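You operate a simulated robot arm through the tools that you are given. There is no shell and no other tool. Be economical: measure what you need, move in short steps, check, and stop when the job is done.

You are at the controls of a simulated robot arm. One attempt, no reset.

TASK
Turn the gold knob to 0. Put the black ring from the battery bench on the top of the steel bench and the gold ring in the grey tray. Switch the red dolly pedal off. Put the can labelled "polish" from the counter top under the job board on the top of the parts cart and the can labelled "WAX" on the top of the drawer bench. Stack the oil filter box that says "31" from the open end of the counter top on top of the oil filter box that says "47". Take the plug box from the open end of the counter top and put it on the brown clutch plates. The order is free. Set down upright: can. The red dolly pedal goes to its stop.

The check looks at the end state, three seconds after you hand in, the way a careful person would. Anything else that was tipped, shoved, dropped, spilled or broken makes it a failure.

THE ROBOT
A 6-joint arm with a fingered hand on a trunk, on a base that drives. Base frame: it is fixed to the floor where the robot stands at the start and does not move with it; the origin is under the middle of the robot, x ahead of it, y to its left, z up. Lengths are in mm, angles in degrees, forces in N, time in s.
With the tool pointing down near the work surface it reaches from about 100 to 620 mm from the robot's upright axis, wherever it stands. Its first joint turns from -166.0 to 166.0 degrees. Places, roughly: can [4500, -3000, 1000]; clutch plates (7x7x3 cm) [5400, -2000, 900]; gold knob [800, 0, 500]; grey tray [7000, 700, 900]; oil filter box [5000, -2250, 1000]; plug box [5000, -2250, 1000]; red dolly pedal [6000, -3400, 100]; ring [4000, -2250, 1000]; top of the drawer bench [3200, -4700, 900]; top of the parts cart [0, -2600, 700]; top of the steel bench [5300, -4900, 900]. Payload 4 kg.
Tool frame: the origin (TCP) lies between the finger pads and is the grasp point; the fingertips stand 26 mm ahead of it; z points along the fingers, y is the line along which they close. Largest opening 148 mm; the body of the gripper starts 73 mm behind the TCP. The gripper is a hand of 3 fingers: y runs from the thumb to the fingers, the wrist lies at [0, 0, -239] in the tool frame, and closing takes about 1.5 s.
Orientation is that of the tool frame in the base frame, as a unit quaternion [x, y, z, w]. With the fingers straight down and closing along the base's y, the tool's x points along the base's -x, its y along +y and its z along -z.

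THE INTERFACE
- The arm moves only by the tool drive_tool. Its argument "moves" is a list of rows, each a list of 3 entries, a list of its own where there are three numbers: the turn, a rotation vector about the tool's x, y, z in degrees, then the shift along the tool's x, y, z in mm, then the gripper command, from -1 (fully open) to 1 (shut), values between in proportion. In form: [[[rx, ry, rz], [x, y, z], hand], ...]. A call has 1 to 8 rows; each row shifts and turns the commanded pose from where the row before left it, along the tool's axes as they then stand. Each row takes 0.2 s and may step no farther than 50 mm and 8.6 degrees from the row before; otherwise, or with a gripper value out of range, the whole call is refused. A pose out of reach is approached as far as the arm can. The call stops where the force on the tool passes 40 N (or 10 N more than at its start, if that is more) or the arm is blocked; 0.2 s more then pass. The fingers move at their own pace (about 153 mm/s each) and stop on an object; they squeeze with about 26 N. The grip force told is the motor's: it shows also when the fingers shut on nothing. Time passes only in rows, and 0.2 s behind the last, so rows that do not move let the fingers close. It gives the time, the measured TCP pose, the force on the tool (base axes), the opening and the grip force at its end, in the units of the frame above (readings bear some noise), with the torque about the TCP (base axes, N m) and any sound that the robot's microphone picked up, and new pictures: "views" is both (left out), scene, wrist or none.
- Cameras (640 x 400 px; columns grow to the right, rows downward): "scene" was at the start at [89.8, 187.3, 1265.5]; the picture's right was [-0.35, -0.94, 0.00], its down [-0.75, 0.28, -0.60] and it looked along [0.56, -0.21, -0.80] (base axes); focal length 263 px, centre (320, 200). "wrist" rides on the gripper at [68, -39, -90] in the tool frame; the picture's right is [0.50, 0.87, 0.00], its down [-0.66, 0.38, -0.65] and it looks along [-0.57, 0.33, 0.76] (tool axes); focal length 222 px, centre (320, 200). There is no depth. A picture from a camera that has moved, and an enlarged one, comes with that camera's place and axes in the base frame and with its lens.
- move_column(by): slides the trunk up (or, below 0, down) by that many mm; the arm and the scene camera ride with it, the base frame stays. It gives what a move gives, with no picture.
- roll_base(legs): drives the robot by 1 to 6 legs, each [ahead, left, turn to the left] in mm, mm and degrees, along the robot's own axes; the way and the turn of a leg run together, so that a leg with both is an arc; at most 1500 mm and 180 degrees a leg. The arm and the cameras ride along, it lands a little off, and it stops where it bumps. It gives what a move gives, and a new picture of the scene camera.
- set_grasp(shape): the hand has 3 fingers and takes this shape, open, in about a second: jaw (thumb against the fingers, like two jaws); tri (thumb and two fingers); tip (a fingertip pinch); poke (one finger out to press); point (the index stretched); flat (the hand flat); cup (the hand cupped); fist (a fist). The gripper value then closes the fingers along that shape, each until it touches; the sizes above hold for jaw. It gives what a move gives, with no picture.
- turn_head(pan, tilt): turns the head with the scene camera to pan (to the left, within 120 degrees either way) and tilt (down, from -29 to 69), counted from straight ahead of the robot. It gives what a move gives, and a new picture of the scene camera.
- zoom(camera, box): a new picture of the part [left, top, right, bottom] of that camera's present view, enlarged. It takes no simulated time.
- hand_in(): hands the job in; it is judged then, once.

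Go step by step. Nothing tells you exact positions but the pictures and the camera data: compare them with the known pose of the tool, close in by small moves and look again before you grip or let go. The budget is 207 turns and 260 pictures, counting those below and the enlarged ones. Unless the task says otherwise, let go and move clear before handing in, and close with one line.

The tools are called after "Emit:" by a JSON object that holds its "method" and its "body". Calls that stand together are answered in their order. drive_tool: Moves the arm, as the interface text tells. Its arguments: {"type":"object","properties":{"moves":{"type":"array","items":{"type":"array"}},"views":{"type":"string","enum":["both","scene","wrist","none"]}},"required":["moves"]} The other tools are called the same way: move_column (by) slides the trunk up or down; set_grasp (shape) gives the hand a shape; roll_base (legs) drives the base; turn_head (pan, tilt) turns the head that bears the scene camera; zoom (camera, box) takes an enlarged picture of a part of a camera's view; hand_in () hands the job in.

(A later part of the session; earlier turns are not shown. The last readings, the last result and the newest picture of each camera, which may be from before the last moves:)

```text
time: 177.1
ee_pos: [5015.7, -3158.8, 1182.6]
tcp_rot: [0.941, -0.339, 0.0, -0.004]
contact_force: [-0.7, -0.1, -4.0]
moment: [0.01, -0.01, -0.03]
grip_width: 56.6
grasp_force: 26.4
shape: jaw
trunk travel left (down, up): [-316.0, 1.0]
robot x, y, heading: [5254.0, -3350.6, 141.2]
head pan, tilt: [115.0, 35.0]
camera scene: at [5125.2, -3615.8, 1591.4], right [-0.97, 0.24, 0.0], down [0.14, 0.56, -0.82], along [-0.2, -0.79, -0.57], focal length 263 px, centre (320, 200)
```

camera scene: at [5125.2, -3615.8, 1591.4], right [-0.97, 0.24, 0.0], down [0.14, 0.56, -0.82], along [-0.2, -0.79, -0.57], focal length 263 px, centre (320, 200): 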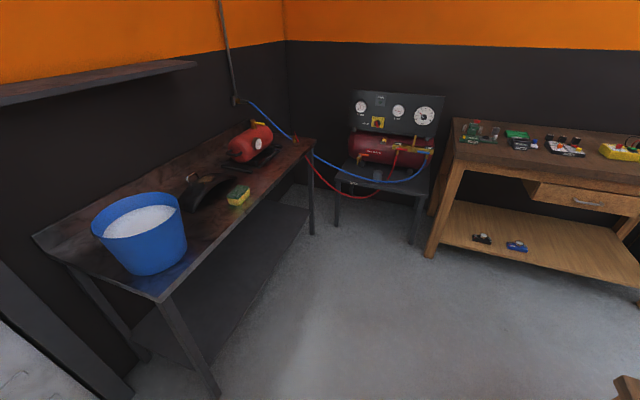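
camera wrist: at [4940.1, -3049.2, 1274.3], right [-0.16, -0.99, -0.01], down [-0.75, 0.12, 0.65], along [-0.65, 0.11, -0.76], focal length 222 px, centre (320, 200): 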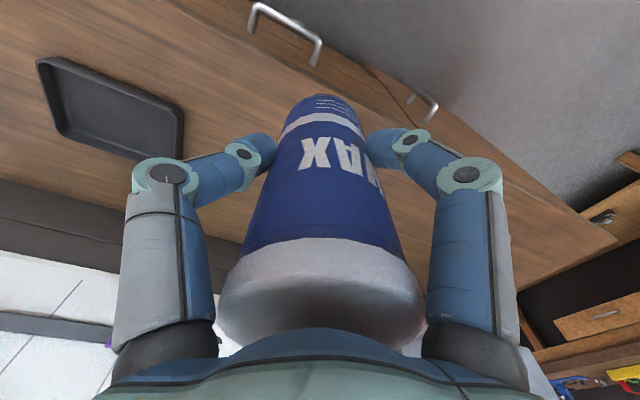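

The drawer bench is the wooden one; its front is about 2 m to my left. I'll drive left and turn to face it.

Emit:
{"method": "roll_base", "body": {"legs": [[0, 1250, 0], [0, 0, 91]]}}

Emit:
{"method": "turn_head", "body": {"pan": -20, "tilt": 40}}

```text
time: 192.2
ee_pos: [4242.5, -4556.2, 1182.9]
tcp_rot: [0.908, 0.418, -0.003, -0.002]
contact_force: [-0.8, -0.5, -3.0]
moment: [0.01, 0.0, -0.02]
grip_width: 56.5
grasp_force: 25.7
shape: jaw
trunk travel left (down, up): [-316.0, 1.0]
robot x, y, heading: [4437.5, -4323.5, -130.3]
head pan, tilt: [115.0, 35.0]
camera scene: at [4705.8, -4451.8, 1591.4], right [-0.26, -0.97, 0.0], down [-0.55, 0.15, -0.82], along [0.79, -0.21, -0.57], focal length 263 px, centre (320, 200)
```

scene: 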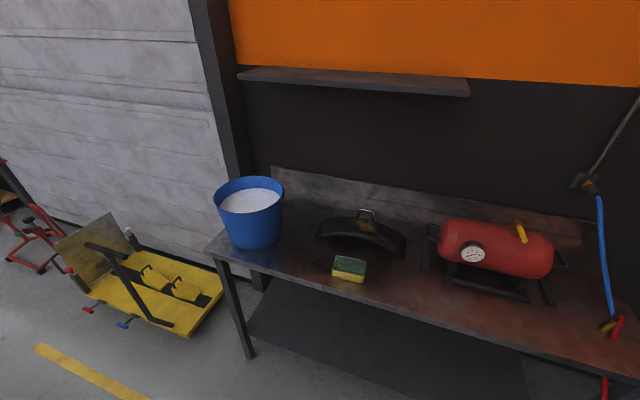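

```text
time: 194.4
ee_pos: [4242.6, -4556.8, 1182.4]
tcp_rot: [0.908, 0.42, -0.002, -0.001]
contact_force: [0.2, 0.4, -3.5]
moment: [0.02, -0.02, 0.0]
grip_width: 56.3
grasp_force: 26.2
shape: jaw
trunk travel left (down, up): [-316.0, 1.0]
robot x, y, heading: [4438.4, -4321.4, -130.1]
head pan, tilt: [-20.0, 40.0]
camera scene: at [4547.1, -4471.4, 1583.8], right [-0.5, 0.87, 0.0], down [0.56, 0.32, -0.77], along [-0.66, -0.38, -0.64], focal length 263 px, centre (320, 200)
```

scene: 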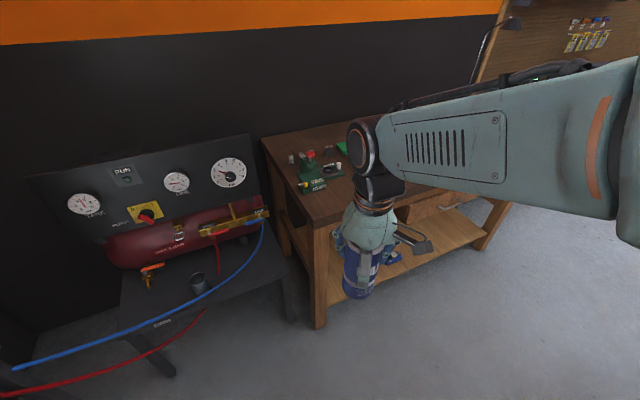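

The yellow dolly carries a red and a blue pedal; noted for later. I'll slide right along the drawer bench.

Emit:
{"method": "roll_base", "body": {"legs": [[50, -650, 0]]}}

Emit:
{"method": "turn_head", "body": {"pan": 10, "tilt": 45}}

```text
time: 200.7
ee_pos: [3700.2, -4164.5, 1184.4]
tcp_rot: [0.909, 0.417, -0.003, -0.002]
contact_force: [0.1, 0.8, -3.8]
moment: [0.02, -0.03, 0.01]
grip_width: 56.3
grasp_force: 26.2
shape: jaw
trunk travel left (down, up): [-316.0, 1.0]
robot x, y, heading: [3898.6, -3932.7, -130.3]
head pan, tilt: [-20.0, 40.0]
camera scene: at [4005.3, -4081.0, 1583.8], right [-0.49, 0.87, 0.0], down [0.56, 0.32, -0.77], along [-0.67, -0.38, -0.64], focal length 263 px, centre (320, 200)
```

scene: 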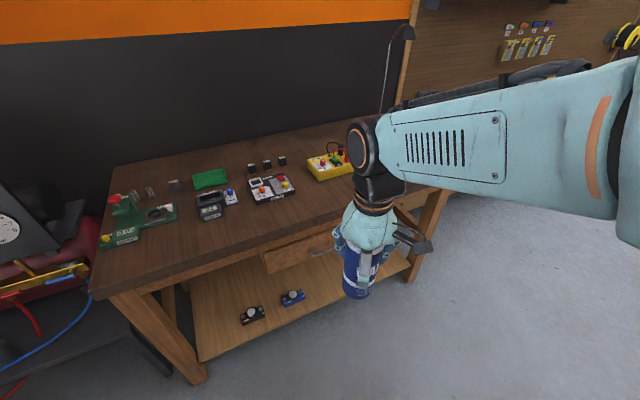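

```text
time: 201.7
ee_pos: [3701.8, -4165.5, 1182.1]
tcp_rot: [0.909, 0.417, -0.003, -0.002]
contact_force: [0.1, 0.2, -2.8]
moment: [0.0, 0.0, -0.02]
grip_width: 56.7
grasp_force: 26.1
shape: jaw
trunk travel left (down, up): [-316.0, 1.0]
robot x, y, heading: [3898.4, -3930.3, -130.3]
head pan, tilt: [10.0, 45.0]
camera scene: at [4038.1, -4109.1, 1576.6], right [-0.86, 0.51, 0.0], down [0.36, 0.61, -0.71], along [-0.36, -0.61, -0.71], focal length 263 px, centre (320, 200)
```

scene: 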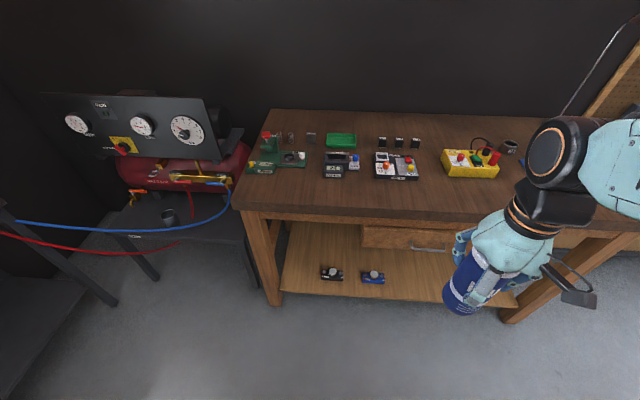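

There's a clear strip along the bench's front edge. I'll drive closer with the can held high.

Emit:
{"method": "roll_base", "body": {"legs": [[350, 0, 0]]}}

Emit:
{"method": "turn_head", "body": {"pan": 10, "tilt": 58}}

Emit:
{"method": "drive_tool", "body": {"moves": [[[0, 0, 0], [0, 0, 0], 0.5]], "views": "wrist"}}

```text
time: 203.9
ee_pos: [3472.2, -4427.5, 1181.9]
tcp_rot: [0.911, 0.412, -0.002, -0.002]
contact_force: [-0.3, 0.5, -4.3]
moment: [0.02, 0.01, -0.03]
grip_width: 56.3
grasp_force: 25.7
shape: jaw
trunk travel left (down, up): [-316.0, 1.0]
robot x, y, heading: [3672.4, -4194.3, -131.1]
head pan, tilt: [10.0, 45.0]
camera scene: at [3809.0, -4375.5, 1576.4], right [-0.86, 0.51, 0.0], down [0.36, 0.61, -0.71], along [-0.36, -0.61, -0.71], focal length 263 px, centre (320, 200)
```

scene: 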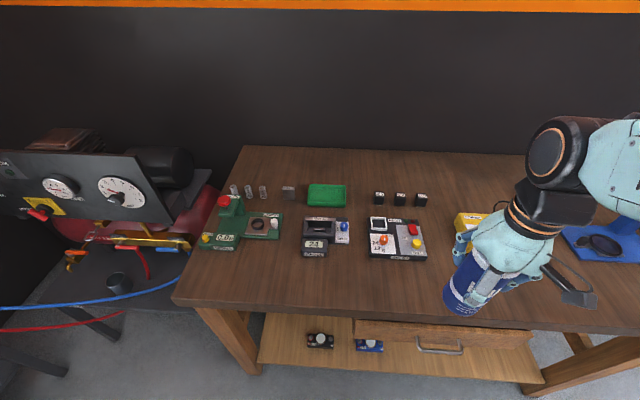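

```text
time: 204.7
ee_pos: [3471.5, -4426.3, 1182.8]
tcp_rot: [0.911, 0.412, -0.003, -0.002]
contact_force: [0.4, -0.5, -3.1]
moment: [0.01, 0.0, -0.01]
grip_width: 56.4
grasp_force: 26.3
shape: jaw
trunk travel left (down, up): [-316.0, 1.0]
robot x, y, heading: [3672.4, -4195.6, -130.9]
head pan, tilt: [10.0, 58.0]
camera scene: at [3815.6, -4364.6, 1559.5], right [-0.86, 0.51, 0.0], down [0.44, 0.73, -0.53], along [-0.27, -0.46, -0.85], focal length 263 px, centre (320, 200)
```

scene: 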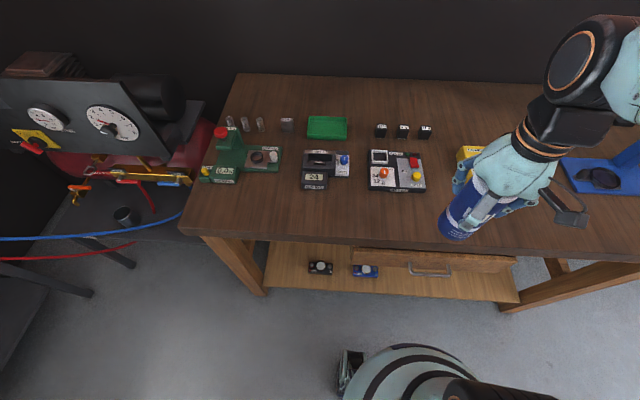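

```text
time: 205.1
ee_pos: [3472.1, -4427.7, 1182.4]
tcp_rot: [0.911, 0.413, -0.002, -0.001]
contact_force: [0.8, 0.2, -3.5]
moment: [0.0, -0.02, -0.01]
grip_width: 56.4
grasp_force: 25.8
shape: jaw
trunk travel left (down, up): [-316.0, 1.0]
robot x, y, heading: [3668.2, -4193.4, -130.6]
head pan, tilt: [10.0, 58.0]
camera wrist: at [3487.7, -4351.6, 1274.1], right [0.98, -0.2, -0.01], down [-0.14, -0.74, 0.65], along [-0.13, -0.64, -0.76], focal length 222 px, centre (320, 200)
```

wrist: 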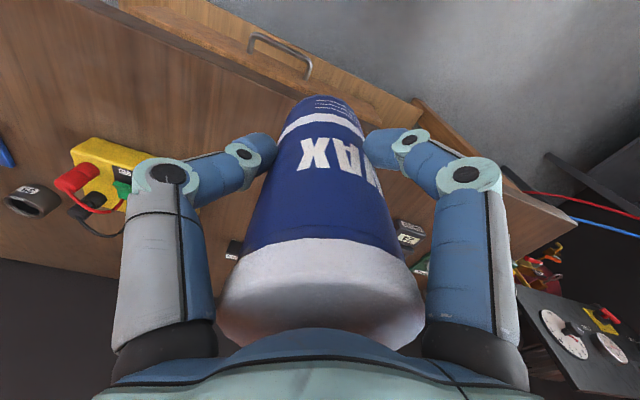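

I'll move 100 mm inward over the strip and lower partway, checking.

Emit:
{"method": "drive_tool", "body": {"moves": [[[0, 0, 0], [-48, 0, 0], 0.5], [[0, 0, 0], [-48, 0, 0], 0.5], [[0, 0, 0], [0, 0, 40], 0.5], [[0, 0, 0], [0, 0, 40], 0.5]]}}

```text
time: 206.1
ee_pos: [3406.7, -4502.0, 1103.4]
tcp_rot: [0.911, 0.412, -0.002, -0.002]
contact_force: [0.1, -1.0, -3.5]
moment: [0.01, -0.01, 0.04]
grip_width: 56.3
grasp_force: 26.3
shape: jaw
trunk travel left (down, up): [-316.0, 1.0]
robot x, y, heading: [3673.6, -4196.6, -130.8]
head pan, tilt: [10.0, 58.0]
camera scene: at [3814.7, -4365.7, 1559.4], right [-0.86, 0.51, 0.0], down [0.44, 0.73, -0.53], along [-0.27, -0.45, -0.85], focal length 263 px, centre (320, 200)
camera wrist: at [3422.5, -4426.1, 1194.8], right [0.98, -0.2, -0.01], down [-0.14, -0.74, 0.65], along [-0.13, -0.64, -0.76], focal length 222 px, centre (320, 200)
```

scene: 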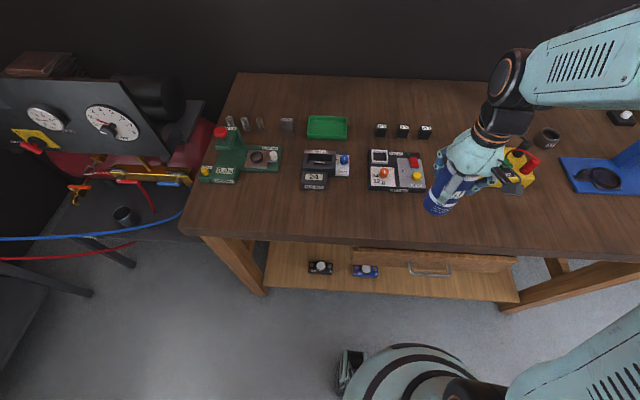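
wrist: 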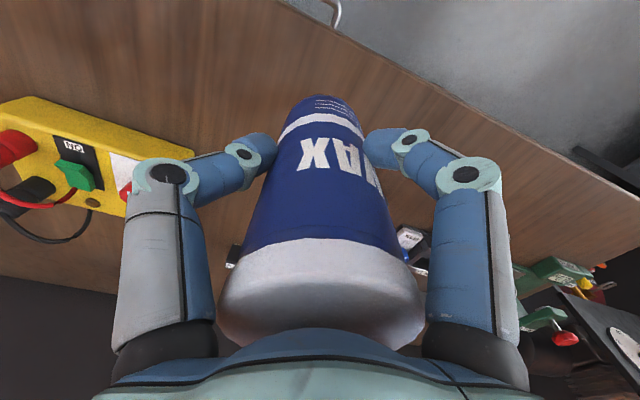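

Position is good, with clear space around. I'll lower in small rows until contact.

Emit:
{"method": "drive_tool", "body": {"moves": [[[0, 0, 0], [0, 0, 12], 0.5], [[0, 0, 0], [0, 0, 12], 0.5], [[0, 0, 0], [0, 0, 6], 0.5], [[0, 0, 0], [0, 0, 5], 0.5], [[0, 0, 0], [0, 0, 5], 0.5], [[0, 0, 0], [0, 0, 5], 0.5]], "views": "none"}}

Emit:
{"method": "zoom", "body": {"camera": "scene", "box": [360, 130, 520, 270]}}

```text
time: 207.5
ee_pos: [3406.7, -4499.0, 1057.9]
tcp_rot: [0.911, 0.412, -0.002, -0.002]
contact_force: [0.2, -0.2, -3.9]
moment: [0.01, 0.04, -0.01]
grip_width: 56.4
grasp_force: 25.9
shape: jaw
trunk travel left (down, up): [-316.0, 1.0]
robot x, y, heading: [3670.0, -4195.8, -130.6]
head pan, tilt: [10.0, 58.0]
```

```text
2.86 times, centred on (440, 200) of scene
camera zoom: at [3815.4, -4364.7, 1559.4], right [-0.86, 0.51, 0.0], down [0.44, 0.73, -0.53], along [-0.27, -0.45, -0.85], focal length 753 px, centre (-23, 200)
```

zoom: 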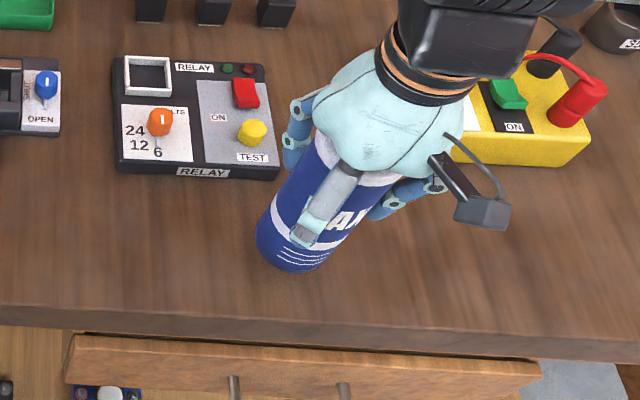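

Emit:
{"method": "drive_tool", "body": {"moves": [[[0, 0, 0], [0, 0, 5], 0.5], [[0, 0, 0], [0, 0, 5], 0.5], [[0, 0, 0], [0, 0, 5], 0.5], [[0, 0, 0], [0, 0, 5], 0.5], [[0, 0, 0], [0, 0, 4], 0.5]], "views": "none"}}

Emit:
{"method": "zoom", "body": {"camera": "scene", "box": [360, 130, 520, 270]}}

```text
time: 208.7
ee_pos: [3407.4, -4499.0, 1035.1]
tcp_rot: [0.911, 0.413, -0.003, -0.002]
contact_force: [0.3, 0.7, -4.3]
moment: [0.0, 0.01, 0.04]
grip_width: 56.4
grasp_force: 26.6
shape: jaw
trunk travel left (down, up): [-316.0, 1.0]
robot x, y, heading: [3670.6, -4194.8, -131.0]
head pan, tilt: [10.0, 58.0]
```

```text
2.86 times, centred on (440, 200) of scene
camera zoom: at [3815.5, -4364.7, 1559.4], right [-0.86, 0.51, 0.0], down [0.44, 0.73, -0.53], along [-0.27, -0.45, -0.85], focal length 753 px, centre (-23, 200)
```

zoom: 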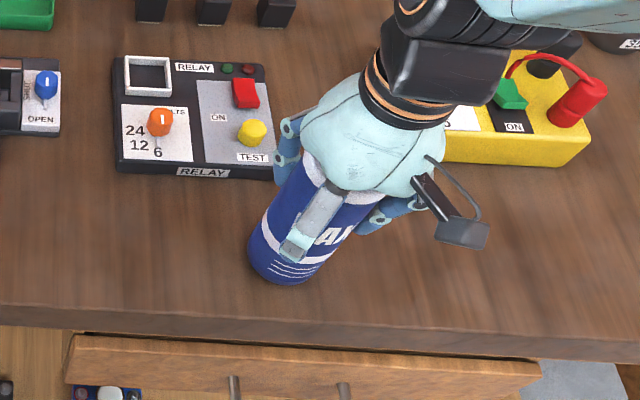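

Emit:
{"method": "drive_tool", "body": {"moves": [[[0, 0, 0], [-20, 0, 4], 0.5], [[0, 0, 0], [0, 0, 4], 0.5], [[0, 0, 0], [0, 0, 4], 0.5], [[0, 0, 0], [0, 0, 4], 0.5], [[0, 0, 0], [0, 0, 3], 0.5]], "views": "none"}}

Emit:
{"method": "drive_tool", "body": {"moves": [[[0, 0, 0], [0, 0, 3], 0.5], [[0, 0, 0], [0, 0, 3], 0.5], [[0, 0, 0], [0, 0, 3], 0.5], [[0, 0, 0], [0, 0, 0], 0.5]], "views": "none"}}

```text
time: 209.8
ee_pos: [3393.9, -4514.2, 1021.3]
tcp_rot: [0.911, 0.412, -0.008, 0.001]
contact_force: [2.8, 2.7, 29.2]
moment: [0.59, -0.11, -0.18]
grip_width: 58.0
grasp_force: 26.0
shape: jaw
trunk travel left (down, up): [-316.0, 1.0]
robot x, y, heading: [3674.2, -4194.0, -131.0]
head pan, tilt: [10.0, 58.0]
stopped in row 5: the force on the tool passed its limit at 44 N (the readings are from after the stop); the commanded pose is now the measured one
```

```text
time: 210.2
ee_pos: [3393.5, -4514.4, 1020.9]
tcp_rot: [0.912, 0.411, -0.01, 0.002]
contact_force: [6.0, 5.2, 27.9]
moment: [0.72, -0.15, -0.24]
grip_width: 58.1
grasp_force: 25.8
shape: jaw
trunk travel left (down, up): [-316.0, 1.0]
robot x, y, heading: [3672.7, -4195.5, -130.7]
head pan, tilt: [10.0, 58.0]
stopped in row 1: the force on the tool passed its limit at 44 N (the readings are from after the stop); the commanded pose is now the measured one
```

Contact (bench top at about 925). I'll ease up slightly and check it visually before release.

Emit:
{"method": "drive_tool", "body": {"moves": [[[0, 0, 0], [0, 0, -2.5], 0.5], [[0, 0, 0], [0, 0, 0], 0.5]], "views": "wrist"}}

Emit:
{"method": "zoom", "body": {"camera": "scene", "box": [360, 130, 520, 270]}}

```text
time: 210.8
ee_pos: [3393.0, -4514.4, 1021.9]
tcp_rot: [0.911, 0.413, -0.008, 0.001]
contact_force: [3.7, 5.5, 15.5]
moment: [0.59, -0.08, -0.15]
grip_width: 58.4
grasp_force: 25.9
shape: jaw
trunk travel left (down, up): [-316.0, 1.0]
robot x, y, heading: [3674.5, -4196.5, -131.0]
head pan, tilt: [10.0, 58.0]
camera wrist: at [3410.3, -4438.6, 1112.5], right [0.98, -0.2, -0.01], down [-0.14, -0.74, 0.66], along [-0.14, -0.65, -0.75], focal length 222 px, centre (320, 200)
```

wrist: 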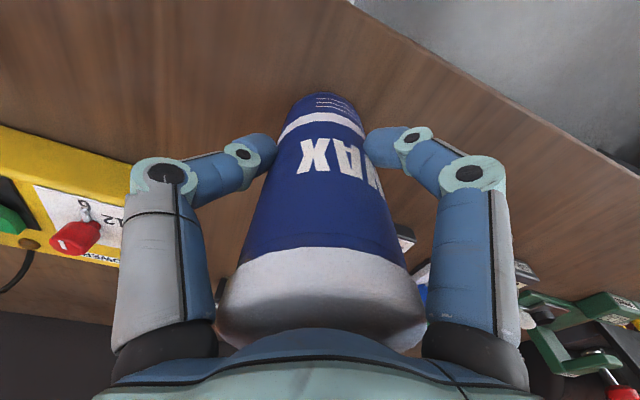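

```text
2.86 times, centred on (440, 200) of scene
camera zoom: at [3817.2, -4362.7, 1559.4], right [-0.86, 0.51, 0.0], down [0.44, 0.73, -0.53], along [-0.27, -0.46, -0.85], focal length 753 px, centre (-23, 200)
```

zoom: 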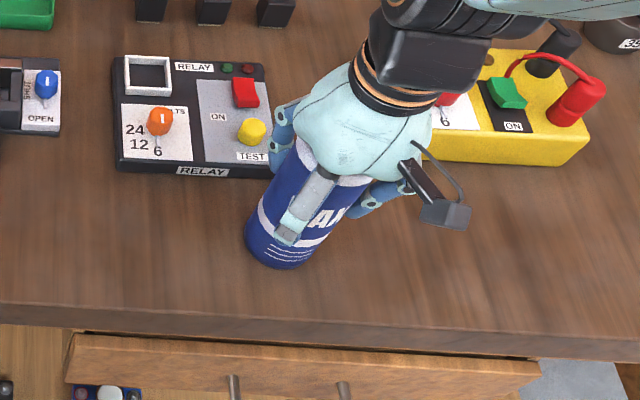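

Emit:
{"method": "drive_tool", "body": {"moves": [[[0, 0, 0], [0, 0, -1.5], 0.5], [[0, 0, 0], [0, 0, 0], 0.3], [[0, 0, 0], [0, 0, 0], 0.1], [[0, 0, 0], [0, 0, 0], -0.1], [[0, 0, 0], [0, 0, -15], -0.2], [[0, 0, 0], [0, 0, -40], -0.2], [[0, 0, 0], [0, 0, -45], -0.2], [[0, 0, 0], [0, 0, -45], -0.2]]}}

```text
time: 212.6
ee_pos: [3396.5, -4517.7, 1169.2]
tcp_rot: [0.911, 0.412, -0.008, 0.0]
contact_force: [-0.1, -0.8, -0.4]
moment: [-0.04, -0.01, -0.03]
grip_width: 88.3
grasp_force: 0.1
shape: jaw
trunk travel left (down, up): [-316.0, 1.0]
robot x, y, heading: [3673.3, -4195.8, -130.8]
head pan, tilt: [10.0, 58.0]
camera scene: at [3816.2, -4363.9, 1559.5], right [-0.86, 0.51, 0.0], down [0.44, 0.73, -0.53], along [-0.27, -0.45, -0.85], focal length 263 px, centre (320, 200)
camera wrist: at [3412.7, -4439.9, 1259.8], right [0.98, -0.2, -0.01], down [-0.14, -0.74, 0.66], along [-0.14, -0.65, -0.75], focal length 222 px, centre (320, 200)
```

scene: 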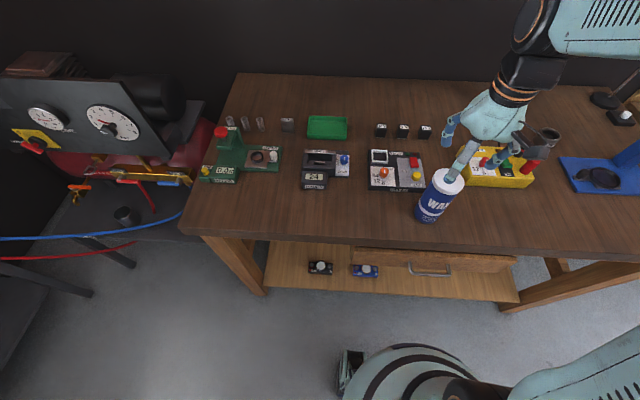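
wrist: 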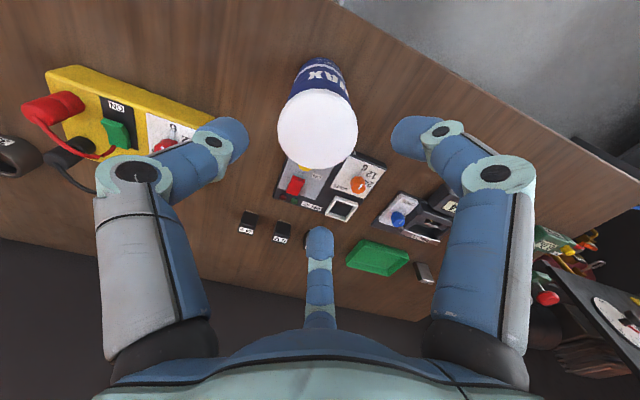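

WAX stands upright with nothing disturbed. I'll retract and go back for POLISH by the reverse route.

Emit:
{"method": "drive_tool", "body": {"moves": [[[0, 0, 0], [45, 0, 0], -0.2], [[0, 0, 0], [45, 0, 0], -0.2], [[0, 0, 0], [35, 0, 0], -0.2]], "views": "none"}}

Emit:
{"method": "roll_base", "body": {"legs": [[-380, 0, 0], [0, 700, 0], [0, 0, -91], [0, -1200, 0]]}}

Emit:
{"method": "turn_head", "body": {"pan": 0, "tilt": 60}}

```text
time: 213.4
ee_pos: [3478.7, -4420.7, 1167.1]
tcp_rot: [0.911, 0.412, -0.008, 0.001]
contact_force: [-0.1, -0.1, 0.0]
moment: [-0.01, 0.01, 0.0]
grip_width: 88.6
grasp_force: 0.0
shape: jaw
trunk travel left (down, up): [-316.0, 1.0]
robot x, y, heading: [3670.1, -4193.0, -130.7]
head pan, tilt: [10.0, 58.0]
```

```text
time: 236.2
ee_pos: [4993.4, -3277.2, 1166.9]
tcp_rot: [0.94, -0.342, -0.006, -0.006]
contact_force: [-0.2, 0.2, -0.5]
moment: [0.0, -0.02, 0.0]
grip_width: 88.3
grasp_force: 0.1
shape: jaw
trunk travel left (down, up): [-316.0, 1.0]
robot x, y, heading: [5223.9, -3461.0, 140.5]
head pan, tilt: [10.0, 58.0]
camera scene: at [5054.3, -3610.9, 1559.5], right [0.49, 0.87, 0.0], down [0.74, -0.42, -0.53], along [-0.46, 0.26, -0.85], focal length 263 px, centre (320, 200)
```

scene: 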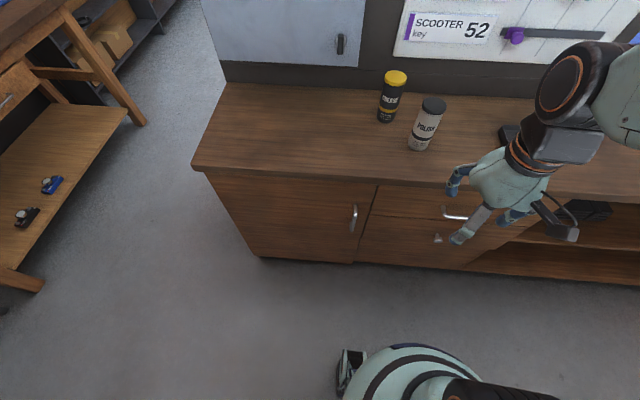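

```text
time: 236.9
ee_pos: [4993.1, -3277.5, 1167.6]
tcp_rot: [0.94, -0.341, -0.006, -0.004]
contact_force: [-0.7, -0.9, 0.1]
moment: [-0.01, 0.0, -0.02]
grip_width: 88.4
grasp_force: 0.1
shape: jaw
trunk travel left (down, up): [-316.0, 1.0]
robot x, y, heading: [5222.7, -3462.6, 140.6]
head pan, tilt: [0.0, 60.0]
camera scene: at [5062.8, -3602.6, 1557.1], right [0.64, 0.77, 0.0], down [0.67, -0.55, -0.5], along [-0.39, 0.32, -0.87], focal length 263 px, centre (320, 200)
```

scene: 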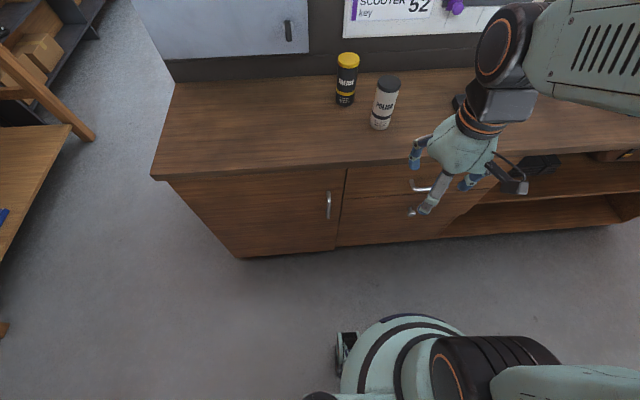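

Emit:
{"method": "roll_base", "body": {"legs": [[200, 0, 0]]}}

Emit:
{"method": "drive_tool", "body": {"moves": [[[0, 0, 0], [0, 0, 0], -0.5]], "views": "wrist"}}

Emit:
{"method": "zoom", "body": {"camera": "scene", "box": [300, 60, 460, 180]}}

```text
time: 238.5
ee_pos: [4841.1, -3150.5, 1168.0]
tcp_rot: [0.939, -0.343, -0.005, -0.005]
contact_force: [0.0, 0.1, -0.2]
moment: [-0.01, 0.01, 0.01]
grip_width: 88.5
grasp_force: 0.0
shape: jaw
trunk travel left (down, up): [-316.0, 1.0]
robot x, y, heading: [5072.0, -3339.0, 140.2]
head pan, tilt: [0.0, 60.0]
camera scene: at [4909.8, -3475.7, 1556.9], right [0.64, 0.77, 0.0], down [0.67, -0.55, -0.5], along [-0.38, 0.32, -0.87], focal length 263 px, centre (320, 200)
```

scene: 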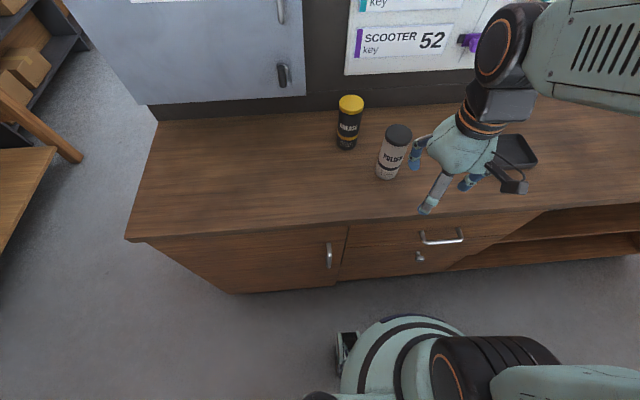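

```text
time: 238.9
ee_pos: [4841.3, -3150.6, 1166.7]
tcp_rot: [0.939, -0.343, -0.006, -0.006]
contact_force: [0.1, -0.3, -0.5]
moment: [0.0, 0.04, 0.0]
grip_width: 110.6
grasp_force: 0.1
shape: jaw
trunk travel left (down, up): [-316.0, 1.0]
robot x, y, heading: [5069.1, -3337.9, 140.0]
head pan, tilt: [0.0, 60.0]
camera wrist: at [4919.2, -3166.1, 1257.8], right [-0.18, -0.98, -0.01], down [-0.74, 0.12, 0.66], along [-0.65, 0.13, -0.75], focal length 222 px, centre (320, 200)
```

wrist: 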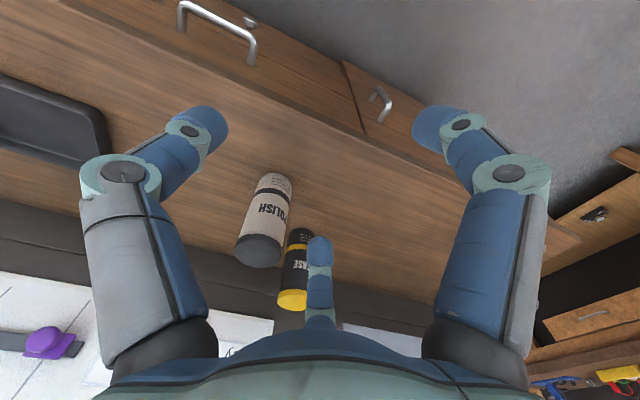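

```text
3.33 times, centred on (380, 120) of scene
camera zoom: at [4910.6, -3476.4, 1557.0], right [0.64, 0.77, 0.0], down [0.67, -0.55, -0.5], along [-0.39, 0.32, -0.87], focal length 878 px, centre (120, 467)
```

zoom: 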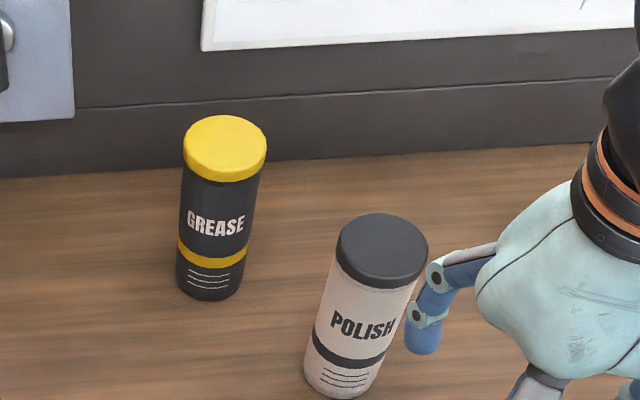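

Emit:
{"method": "drive_tool", "body": {"moves": [[[0, 0, 0], [-41.4, 3, 0], -0.5], [[0, 0, 0], [-41.4, 3, 0], -0.5], [[0, 0, 0], [-41.4, 3, 0], -0.5], [[0, 0, 0], [-41.4, 3, 0], -0.5], [[0, 0, 0], [-41.4, 3, 0], -0.5]], "views": "wrist"}}

```text
time: 240.1
ee_pos: [4672.4, -3029.7, 1171.8]
tcp_rot: [0.94, -0.342, -0.007, -0.005]
contact_force: [0.2, -0.5, -0.3]
moment: [-0.02, 0.0, -0.04]
grip_width: 110.7
grasp_force: 0.0
shape: jaw
trunk travel left (down, up): [-316.0, 1.0]
robot x, y, heading: [5070.9, -3341.0, 140.4]
head pan, tilt: [0.0, 60.0]
camera wrist: at [4750.4, -3044.7, 1262.2], right [-0.18, -0.98, -0.01], down [-0.74, 0.12, 0.66], along [-0.65, 0.12, -0.75], focal length 222 px, centre (320, 200)
```

wrist: 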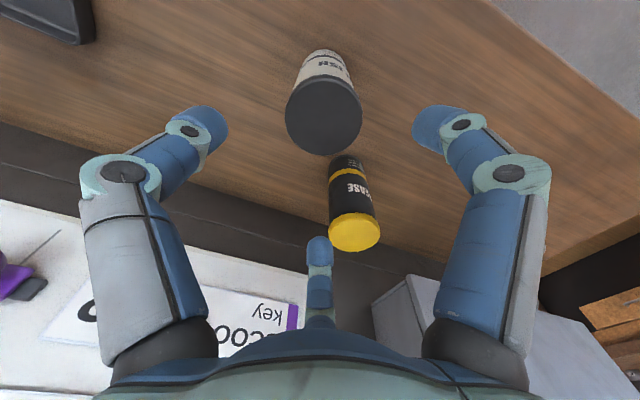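

Emit:
{"method": "drive_tool", "body": {"moves": [[[0, 0, 0], [6, 0, 45], -0.5], [[0, 0, 0], [0, 0, 45], -0.5], [[0, 0, 0], [0, 0, 40], -0.5], [[0, 0, 0], [0, 0, 25], -0.5], [[0, 0, 0], [0, 0, 0], -0.2], [[0, 0, 0], [0, 0, 0], 0.1], [[0, 0, 0], [0, 0, 0], 0.4], [[0, 0, 0], [0, 0, 0], 0.5]], "views": "wrist"}}

```text
time: 241.9
ee_pos: [4678.0, -3031.1, 1014.5]
tcp_rot: [0.939, -0.343, -0.006, -0.004]
contact_force: [-1.0, -0.3, 0.8]
moment: [0.07, -0.01, 0.03]
grip_width: 57.4
grasp_force: 25.5
shape: jaw
trunk travel left (down, up): [-316.0, 1.0]
robot x, y, heading: [5071.5, -3341.0, 140.2]
head pan, tilt: [0.0, 60.0]
camera wrist: at [4756.1, -3047.3, 1105.2], right [-0.18, -0.98, -0.01], down [-0.74, 0.12, 0.66], along [-0.65, 0.13, -0.75], focal length 222 px, centre (320, 200)
```

wrist: 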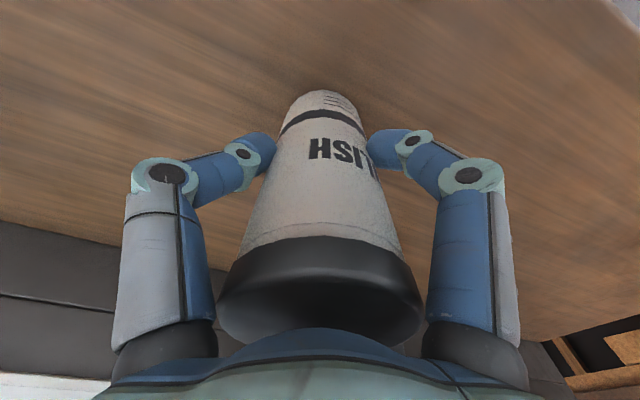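

Gripped POLISH. I'll lift, retract, and drive out the right side of the counter.

Emit:
{"method": "drive_tool", "body": {"moves": [[[0, 0, 0], [0, 0, -25], 0.5], [[0, 0, 0], [0, 0, -45], 0.5], [[0, 0, 0], [0, 0, -45], 0.5], [[0, 0, 0], [0, 0, -45], 0.5], [[0, 0, 0], [45, -5, 0], 0.5], [[0, 0, 0], [48, 0, 0], 0.5], [[0, 0, 0], [48, 0, 0], 0.5], [[0, 0, 0], [48, 0, 0], 0.5]], "views": "none"}}

Emit:
{"method": "roll_base", "body": {"legs": [[-140, 0, 0], [0, 1250, 0], [0, 0, 3]]}}

Emit:
{"method": "turn_head", "body": {"pan": 10, "tilt": 25}}

```text
time: 243.7
ee_pos: [4826.4, -3149.0, 1174.1]
tcp_rot: [0.939, -0.343, -0.007, -0.005]
contact_force: [0.0, -0.2, -3.9]
moment: [0.01, -0.01, 0.0]
grip_width: 57.0
grasp_force: 25.6
shape: jaw
trunk travel left (down, up): [-316.0, 1.0]
robot x, y, heading: [5071.0, -3341.9, 140.6]
head pan, tilt: [0.0, 60.0]
```

```text
time: 256.0
ee_pos: [4147.5, -4207.9, 1174.5]
tcp_rot: [0.951, -0.309, -0.006, -0.004]
contact_force: [-0.5, 0.3, -2.9]
moment: [-0.04, 0.03, 0.01]
grip_width: 56.9
grasp_force: 25.6
shape: jaw
trunk travel left (down, up): [-316.0, 1.0]
robot x, y, heading: [4407.6, -4380.5, 144.6]
head pan, tilt: [0.0, 60.0]
camera scene: at [4256.3, -4528.0, 1557.1], right [0.58, 0.81, 0.0], down [0.71, -0.5, -0.5], along [-0.41, 0.29, -0.87], focal length 263 px, centre (320, 200)
```

scene: 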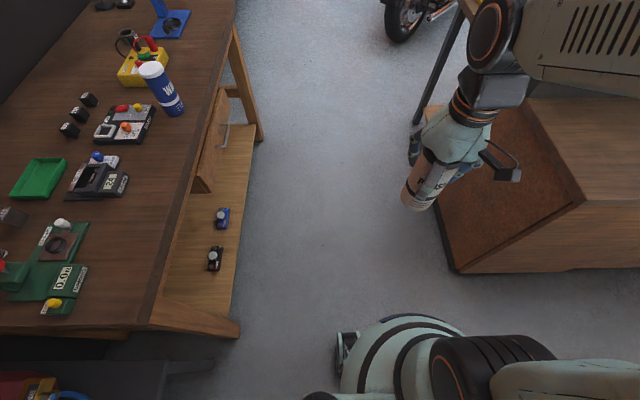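

```text
time: 257.0
ee_pos: [4147.3, -4206.4, 1173.8]
tcp_rot: [0.951, -0.308, -0.005, -0.004]
contact_force: [1.4, -0.2, -2.9]
moment: [-0.01, 0.03, -0.01]
grip_width: 56.8
grasp_force: 25.5
shape: jaw
trunk travel left (down, up): [-316.0, 1.0]
robot x, y, heading: [4404.1, -4380.2, 144.2]
head pan, tilt: [10.0, 25.0]
camera scene: at [4227.4, -4527.1, 1607.1], right [0.43, 0.9, 0.0], down [0.38, -0.18, -0.91], along [-0.82, 0.39, -0.42], focal length 263 px, centre (320, 200)
```

scene: 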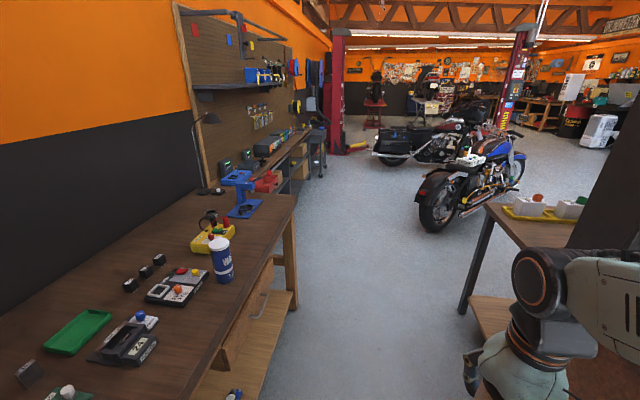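

The corridor is clear down to the parts cart. I'll drive along it.

Emit:
{"method": "roll_base", "body": {"legs": [[1500, 0, 0], [1500, 50, 0], [1150, 100, 0]]}}

Emit:
{"method": "turn_head", "body": {"pan": 35, "tilt": 30}}

```text
refused: leg 2 is longer than a leg can be; nothing moved
```

```text
time: 257.9
ee_pos: [4147.1, -4207.1, 1174.0]
tcp_rot: [0.951, -0.308, -0.006, -0.005]
contact_force: [-0.3, 0.8, -3.7]
moment: [-0.04, 0.04, 0.01]
grip_width: 57.0
grasp_force: 26.0
shape: jaw
trunk travel left (down, up): [-316.0, 1.0]
robot x, y, heading: [4405.9, -4379.9, 144.6]
head pan, tilt: [35.0, 30.0]
camera scene: at [4220.2, -4565.9, 1599.2], right [0.01, 1.0, 0.0], down [0.5, 0.0, -0.87], along [-0.87, 0.01, -0.5], focal length 263 px, centre (320, 200)
```

scene: 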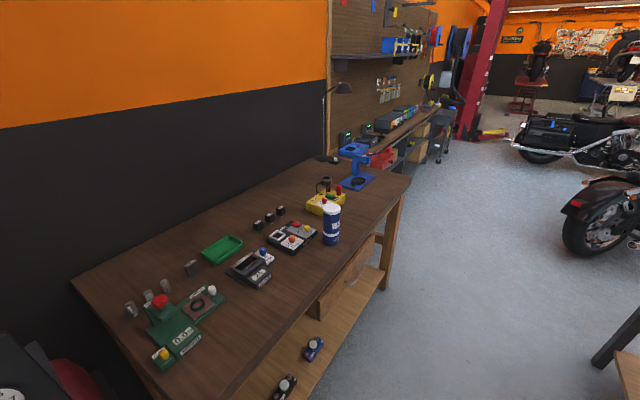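

Emit:
{"method": "roll_base", "body": {"legs": [[1490, 0, 0], [1490, 50, 0], [1150, 100, 0]]}}

Emit:
{"method": "turn_head", "body": {"pan": 60, "tilt": 30}}

```text
time: 277.9
ee_pos: [622.1, -1980.9, 1174.2]
tcp_rot: [0.962, -0.273, -0.007, -0.005]
contact_force: [0.3, -0.3, -3.9]
moment: [-0.02, 0.0, -0.02]
grip_width: 56.9
grasp_force: 25.9
shape: jaw
trunk travel left (down, up): [-316.0, 1.0]
robot x, y, heading: [893.9, -2135.9, 148.7]
head pan, tilt: [35.0, 30.0]
camera scene: at [722.6, -2333.3, 1599.1], right [-0.07, 1.0, 0.0], down [0.5, 0.03, -0.87], along [-0.86, -0.06, -0.5], focal length 263 px, centre (320, 200)
```

scene: 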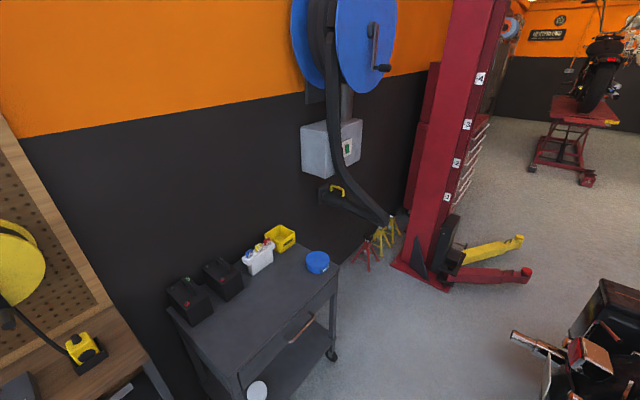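

```text
time: 278.8
ee_pos: [623.0, -1980.4, 1175.0]
tcp_rot: [0.962, -0.273, -0.006, -0.005]
contact_force: [-0.7, 0.0, -4.0]
moment: [0.01, -0.03, 0.01]
grip_width: 56.9
grasp_force: 26.3
shape: jaw
trunk travel left (down, up): [-316.0, 1.0]
robot x, y, heading: [896.5, -2134.0, 148.8]
head pan, tilt: [60.0, 30.0]
camera scene: at [733.7, -2370.8, 1599.2], right [-0.48, 0.88, 0.0], down [0.44, 0.24, -0.87], along [-0.76, -0.42, -0.5], focal length 263 px, centre (320, 200)
```

scene: 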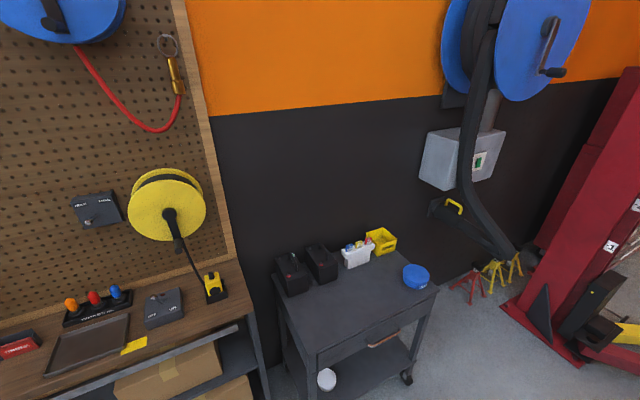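

The parts cart is ahead to my left with free space on its front part. I'll turn to face it.

Emit:
{"method": "roll_base", "body": {"legs": [[0, 0, 84], [0, -400, 0], [250, 0, 0]]}}

Emit:
{"method": "turn_head", "body": {"pan": 10, "tilt": 55}}

```text
time: 287.9
ee_pos: [257.9, -2363.5, 1173.4]
tcp_rot: [0.888, 0.459, -0.008, 0.001]
contact_force: [0.5, 0.0, -3.9]
moment: [0.02, -0.01, 0.0]
grip_width: 56.9
grasp_force: 25.9
shape: jaw
trunk travel left (down, up): [-316.0, 1.0]
robot x, y, heading: [426.1, -2102.6, -125.1]
head pan, tilt: [60.0, 30.0]
camera scene: at [656.0, -2274.4, 1599.0], right [-0.91, -0.42, 0.0], down [-0.21, 0.45, -0.87], along [0.37, -0.78, -0.5], focal length 263 px, centre (320, 200)
```

scene: 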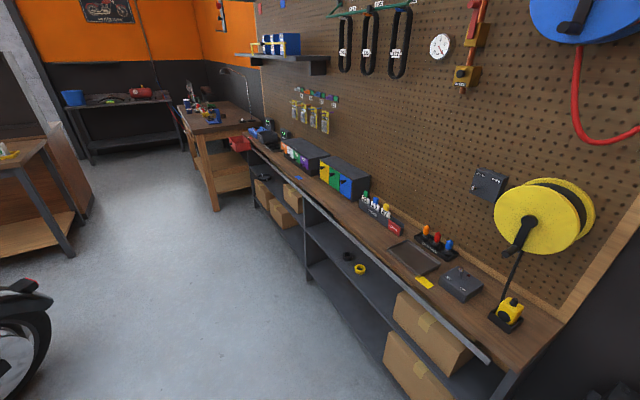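

```text
time: 289.1
ee_pos: [257.4, -2363.2, 1174.9]
tcp_rot: [0.889, 0.458, -0.007, 0.001]
contact_force: [0.1, 0.4, -3.4]
moment: [0.01, -0.01, -0.04]
grip_width: 56.9
grasp_force: 26.1
shape: jaw
trunk travel left (down, up): [-316.0, 1.0]
robot x, y, heading: [429.6, -2098.5, -124.8]
head pan, tilt: [10.0, 55.0]
camera scene: at [587.5, -2257.7, 1563.2], right [-0.91, 0.42, 0.0], down [0.35, 0.74, -0.57], along [-0.24, -0.52, -0.82], focal length 263 px, centre (320, 200)
```

scene: 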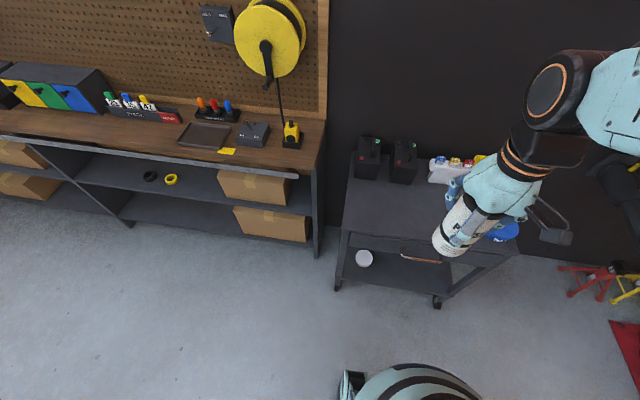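

I'll lower the trunk 290 mm, then creep forward.

Emit:
{"method": "move_column", "body": {"by": -270}}

Emit:
{"method": "roll_base", "body": {"legs": [[160, 0, 0]]}}

Emit:
{"method": "turn_head", "body": {"pan": 10, "tilt": 60}}

```text
time: 291.9
ee_pos: [256.5, -2363.1, 903.9]
tcp_rot: [0.889, 0.458, -0.008, 0.002]
contact_force: [-0.1, 0.2, -3.7]
moment: [-0.01, 0.04, 0.01]
grip_width: 57.1
grasp_force: 25.8
shape: jaw
trunk travel left (down, up): [-46.0, 271.0]
robot x, y, heading: [426.5, -2102.8, -124.8]
head pan, tilt: [10.0, 55.0]
```

```text
time: 293.3
ee_pos: [165.1, -2492.8, 903.8]
tcp_rot: [0.888, 0.459, -0.008, 0.001]
contact_force: [-0.8, -0.9, -3.5]
moment: [-0.04, 0.01, 0.01]
grip_width: 56.8
grasp_force: 26.1
shape: jaw
trunk travel left (down, up): [-46.0, 271.0]
robot x, y, heading: [335.9, -2232.6, -124.6]
head pan, tilt: [10.0, 55.0]
camera scene: at [470.1, -2426.0, 1283.9], right [-0.91, 0.42, 0.0], down [0.34, 0.74, -0.57], along [-0.24, -0.52, -0.82], focal length 263 px, centre (320, 200)
```

scene: 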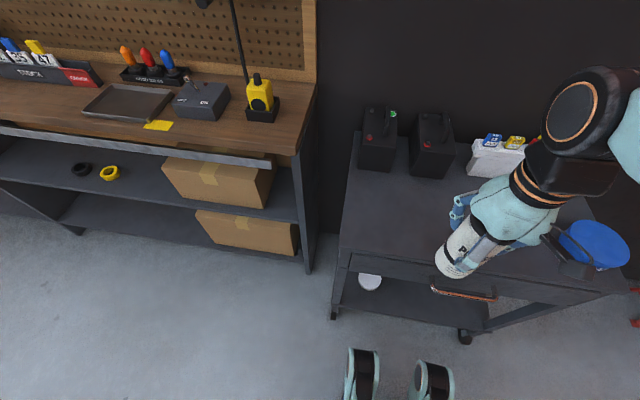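

```text
time: 293.9
ee_pos: [166.8, -2493.3, 904.1]
tcp_rot: [0.888, 0.459, -0.008, 0.001]
contact_force: [0.0, -0.7, -2.7]
moment: [0.01, 0.02, 0.02]
grip_width: 57.0
grasp_force: 25.8
shape: jaw
trunk travel left (down, up): [-46.0, 271.0]
robot x, y, heading: [333.7, -2232.4, -124.7]
head pan, tilt: [10.0, 60.0]
camera scene: at [472.7, -2420.7, 1277.9], right [-0.91, 0.42, 0.0], down [0.36, 0.79, -0.5], along [-0.21, -0.45, -0.87], focal length 263 px, centre (320, 200)
```

scene: 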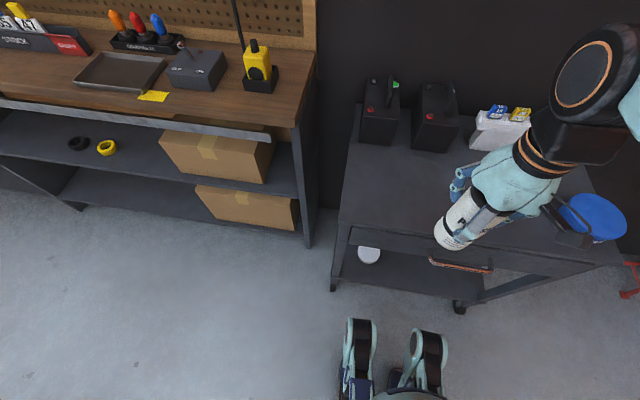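

Emit:
{"method": "drive_tool", "body": {"moves": [[[0, 0, 0], [-42, 0, 0], 0.5], [[0, 0, 0], [-42, 0, 0], 0.5], [[0, 0, 0], [-41, 0, 0], 0.5], [[0, 0, 0], [0, 0, 30], 0.5], [[0, 0, 0], [0, 0, 30], 0.5]]}}

```text
time: 295.1
ee_pos: [95.8, -2595.4, 844.5]
tcp_rot: [0.888, 0.459, -0.007, 0.001]
contact_force: [-0.4, -0.2, -4.2]
moment: [0.04, -0.01, 0.01]
grip_width: 57.1
grasp_force: 26.3
shape: jaw
trunk travel left (down, up): [-46.0, 271.0]
robot x, y, heading: [336.5, -2228.7, -124.9]
head pan, tilt: [10.0, 60.0]
camera scene: at [472.6, -2420.8, 1277.9], right [-0.91, 0.42, 0.0], down [0.36, 0.79, -0.5], along [-0.21, -0.45, -0.87], focal length 263 px, centre (320, 200)
camera wrist: at [104.5, -2517.4, 935.6], right [1.0, -0.09, -0.01], down [-0.06, -0.75, 0.66], along [-0.07, -0.66, -0.75], focal length 222 px, centre (320, 200)
```

scene: 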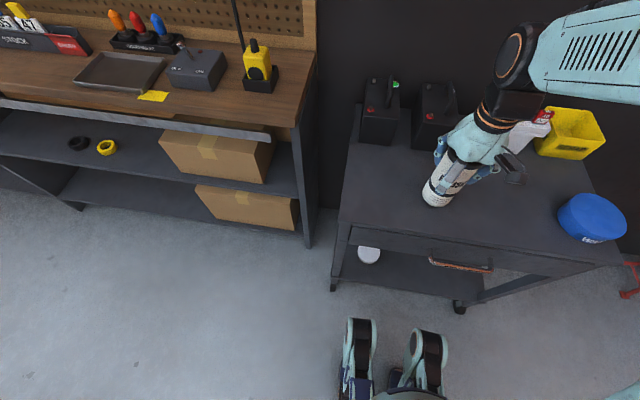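
wrist: 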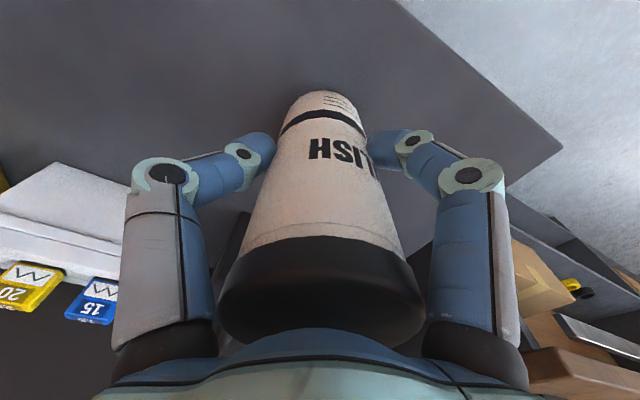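

Space is clear. I'll lower to contact with small rows.

Emit:
{"method": "drive_tool", "body": {"moves": [[[0, 0, 0], [0, 0, 15], 0.5], [[0, 0, 0], [0, 0, 8], 0.5], [[0, 0, 0], [0, 0, 4], 0.5], [[0, 0, 0], [0, 0, 4], 0.5], [[0, 0, 0], [0, 0, 4], 0.5], [[0, 0, 0], [0, 0, 4], 0.5], [[0, 0, 0], [0, 0, 4], 0.5]], "views": "scene"}}

```text
time: 295.7
ee_pos: [93.3, -2597.5, 831.8]
tcp_rot: [0.888, 0.46, -0.014, 0.005]
contact_force: [5.3, 8.6, 28.3]
moment: [0.54, -0.13, -0.15]
grip_width: 58.7
grasp_force: 26.3
shape: jaw
trunk travel left (down, up): [-46.0, 271.0]
robot x, y, heading: [338.1, -2228.1, -124.9]
head pan, tilt: [10.0, 60.0]
stopped in row 2: the force on the tool passed its limit at 48 N (the readings are from after the stop); the commanded pose is now the measured one
camera scene: at [474.3, -2418.4, 1278.2], right [-0.91, 0.42, 0.0], down [0.36, 0.79, -0.5], along [-0.21, -0.46, -0.87], focal length 263 px, centre (320, 200)
```

scene: 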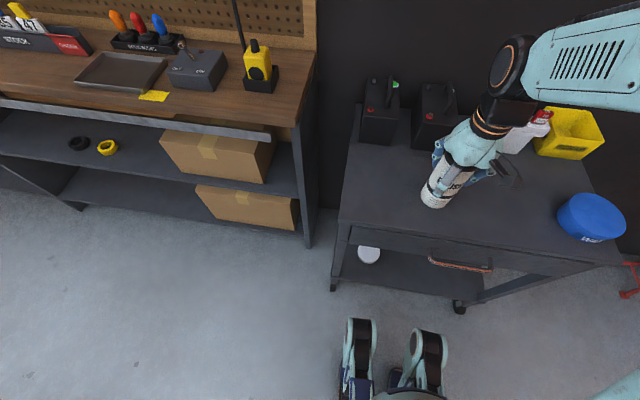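

Contact: the cart top is at about 735. I'll ease up 3 mm, release and withdraw.

Emit:
{"method": "drive_tool", "body": {"moves": [[[0, 0, 0], [0, 0, -3], 0.5], [[0, 0, 0], [0, 0, 0], 0.5]], "views": "none"}}

```text
time: 296.3
ee_pos: [93.1, -2598.0, 832.5]
tcp_rot: [0.888, 0.459, -0.013, 0.004]
contact_force: [2.6, 5.7, 12.7]
moment: [0.42, -0.01, -0.09]
grip_width: 58.8
grasp_force: 26.2
shape: jaw
trunk travel left (down, up): [-46.0, 271.0]
robot x, y, heading: [336.6, -2229.0, -125.0]
head pan, tilt: [10.0, 60.0]
```

Emit:
{"method": "drive_tool", "body": {"moves": [[[0, 0, 0], [0, 0, -2.5], 0.5], [[0, 0, 0], [0, 0, 0], 0.3], [[0, 0, 0], [0, 0, 0], 0.1], [[0, 0, 0], [0, 0, 0], -0.15], [[0, 0, 0], [0, 0, -15], -0.2], [[0, 0, 0], [0, 0, -40], -0.2], [[0, 0, 0], [0, 0, -45], -0.2], [[0, 0, 0], [0, 0, -45], -0.2]]}}

```text
time: 298.1
ee_pos: [97.3, -2592.8, 982.8]
tcp_rot: [0.888, 0.459, -0.011, 0.003]
contact_force: [0.4, 0.0, 0.2]
moment: [-0.01, -0.03, -0.01]
grip_width: 88.2
grasp_force: 0.1
shape: jaw
trunk travel left (down, up): [-46.0, 271.0]
robot x, y, heading: [338.5, -2230.6, -124.9]
head pan, tilt: [10.0, 60.0]
camera scene: at [472.9, -2420.4, 1277.9], right [-0.91, 0.42, 0.0], down [0.36, 0.79, -0.5], along [-0.21, -0.45, -0.87], focal length 263 px, centre (320, 200)
camera wrist: at [105.9, -2514.6, 1072.6], right [1.0, -0.09, -0.02], down [-0.06, -0.74, 0.67], along [-0.07, -0.66, -0.74], focal length 222 px, centre (320, 200)
```

scene: 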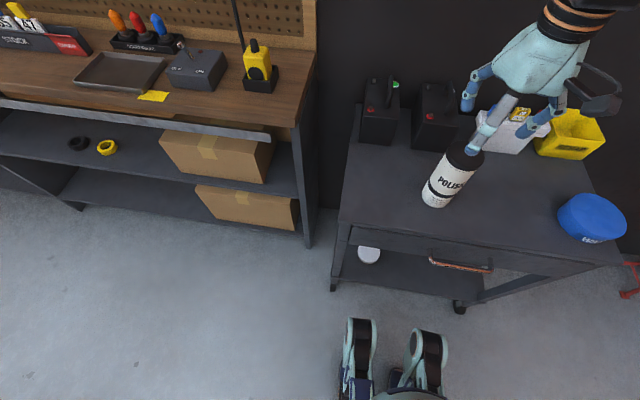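
wrist: 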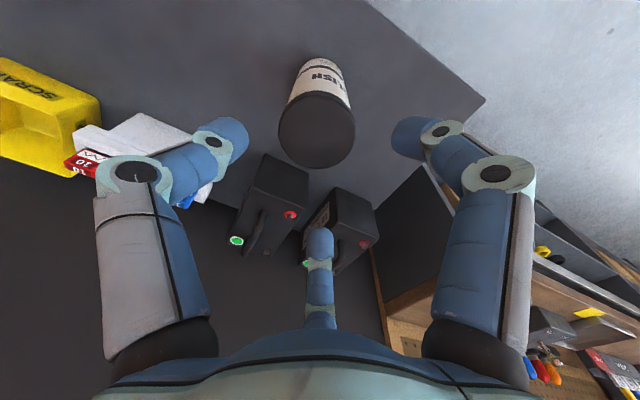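

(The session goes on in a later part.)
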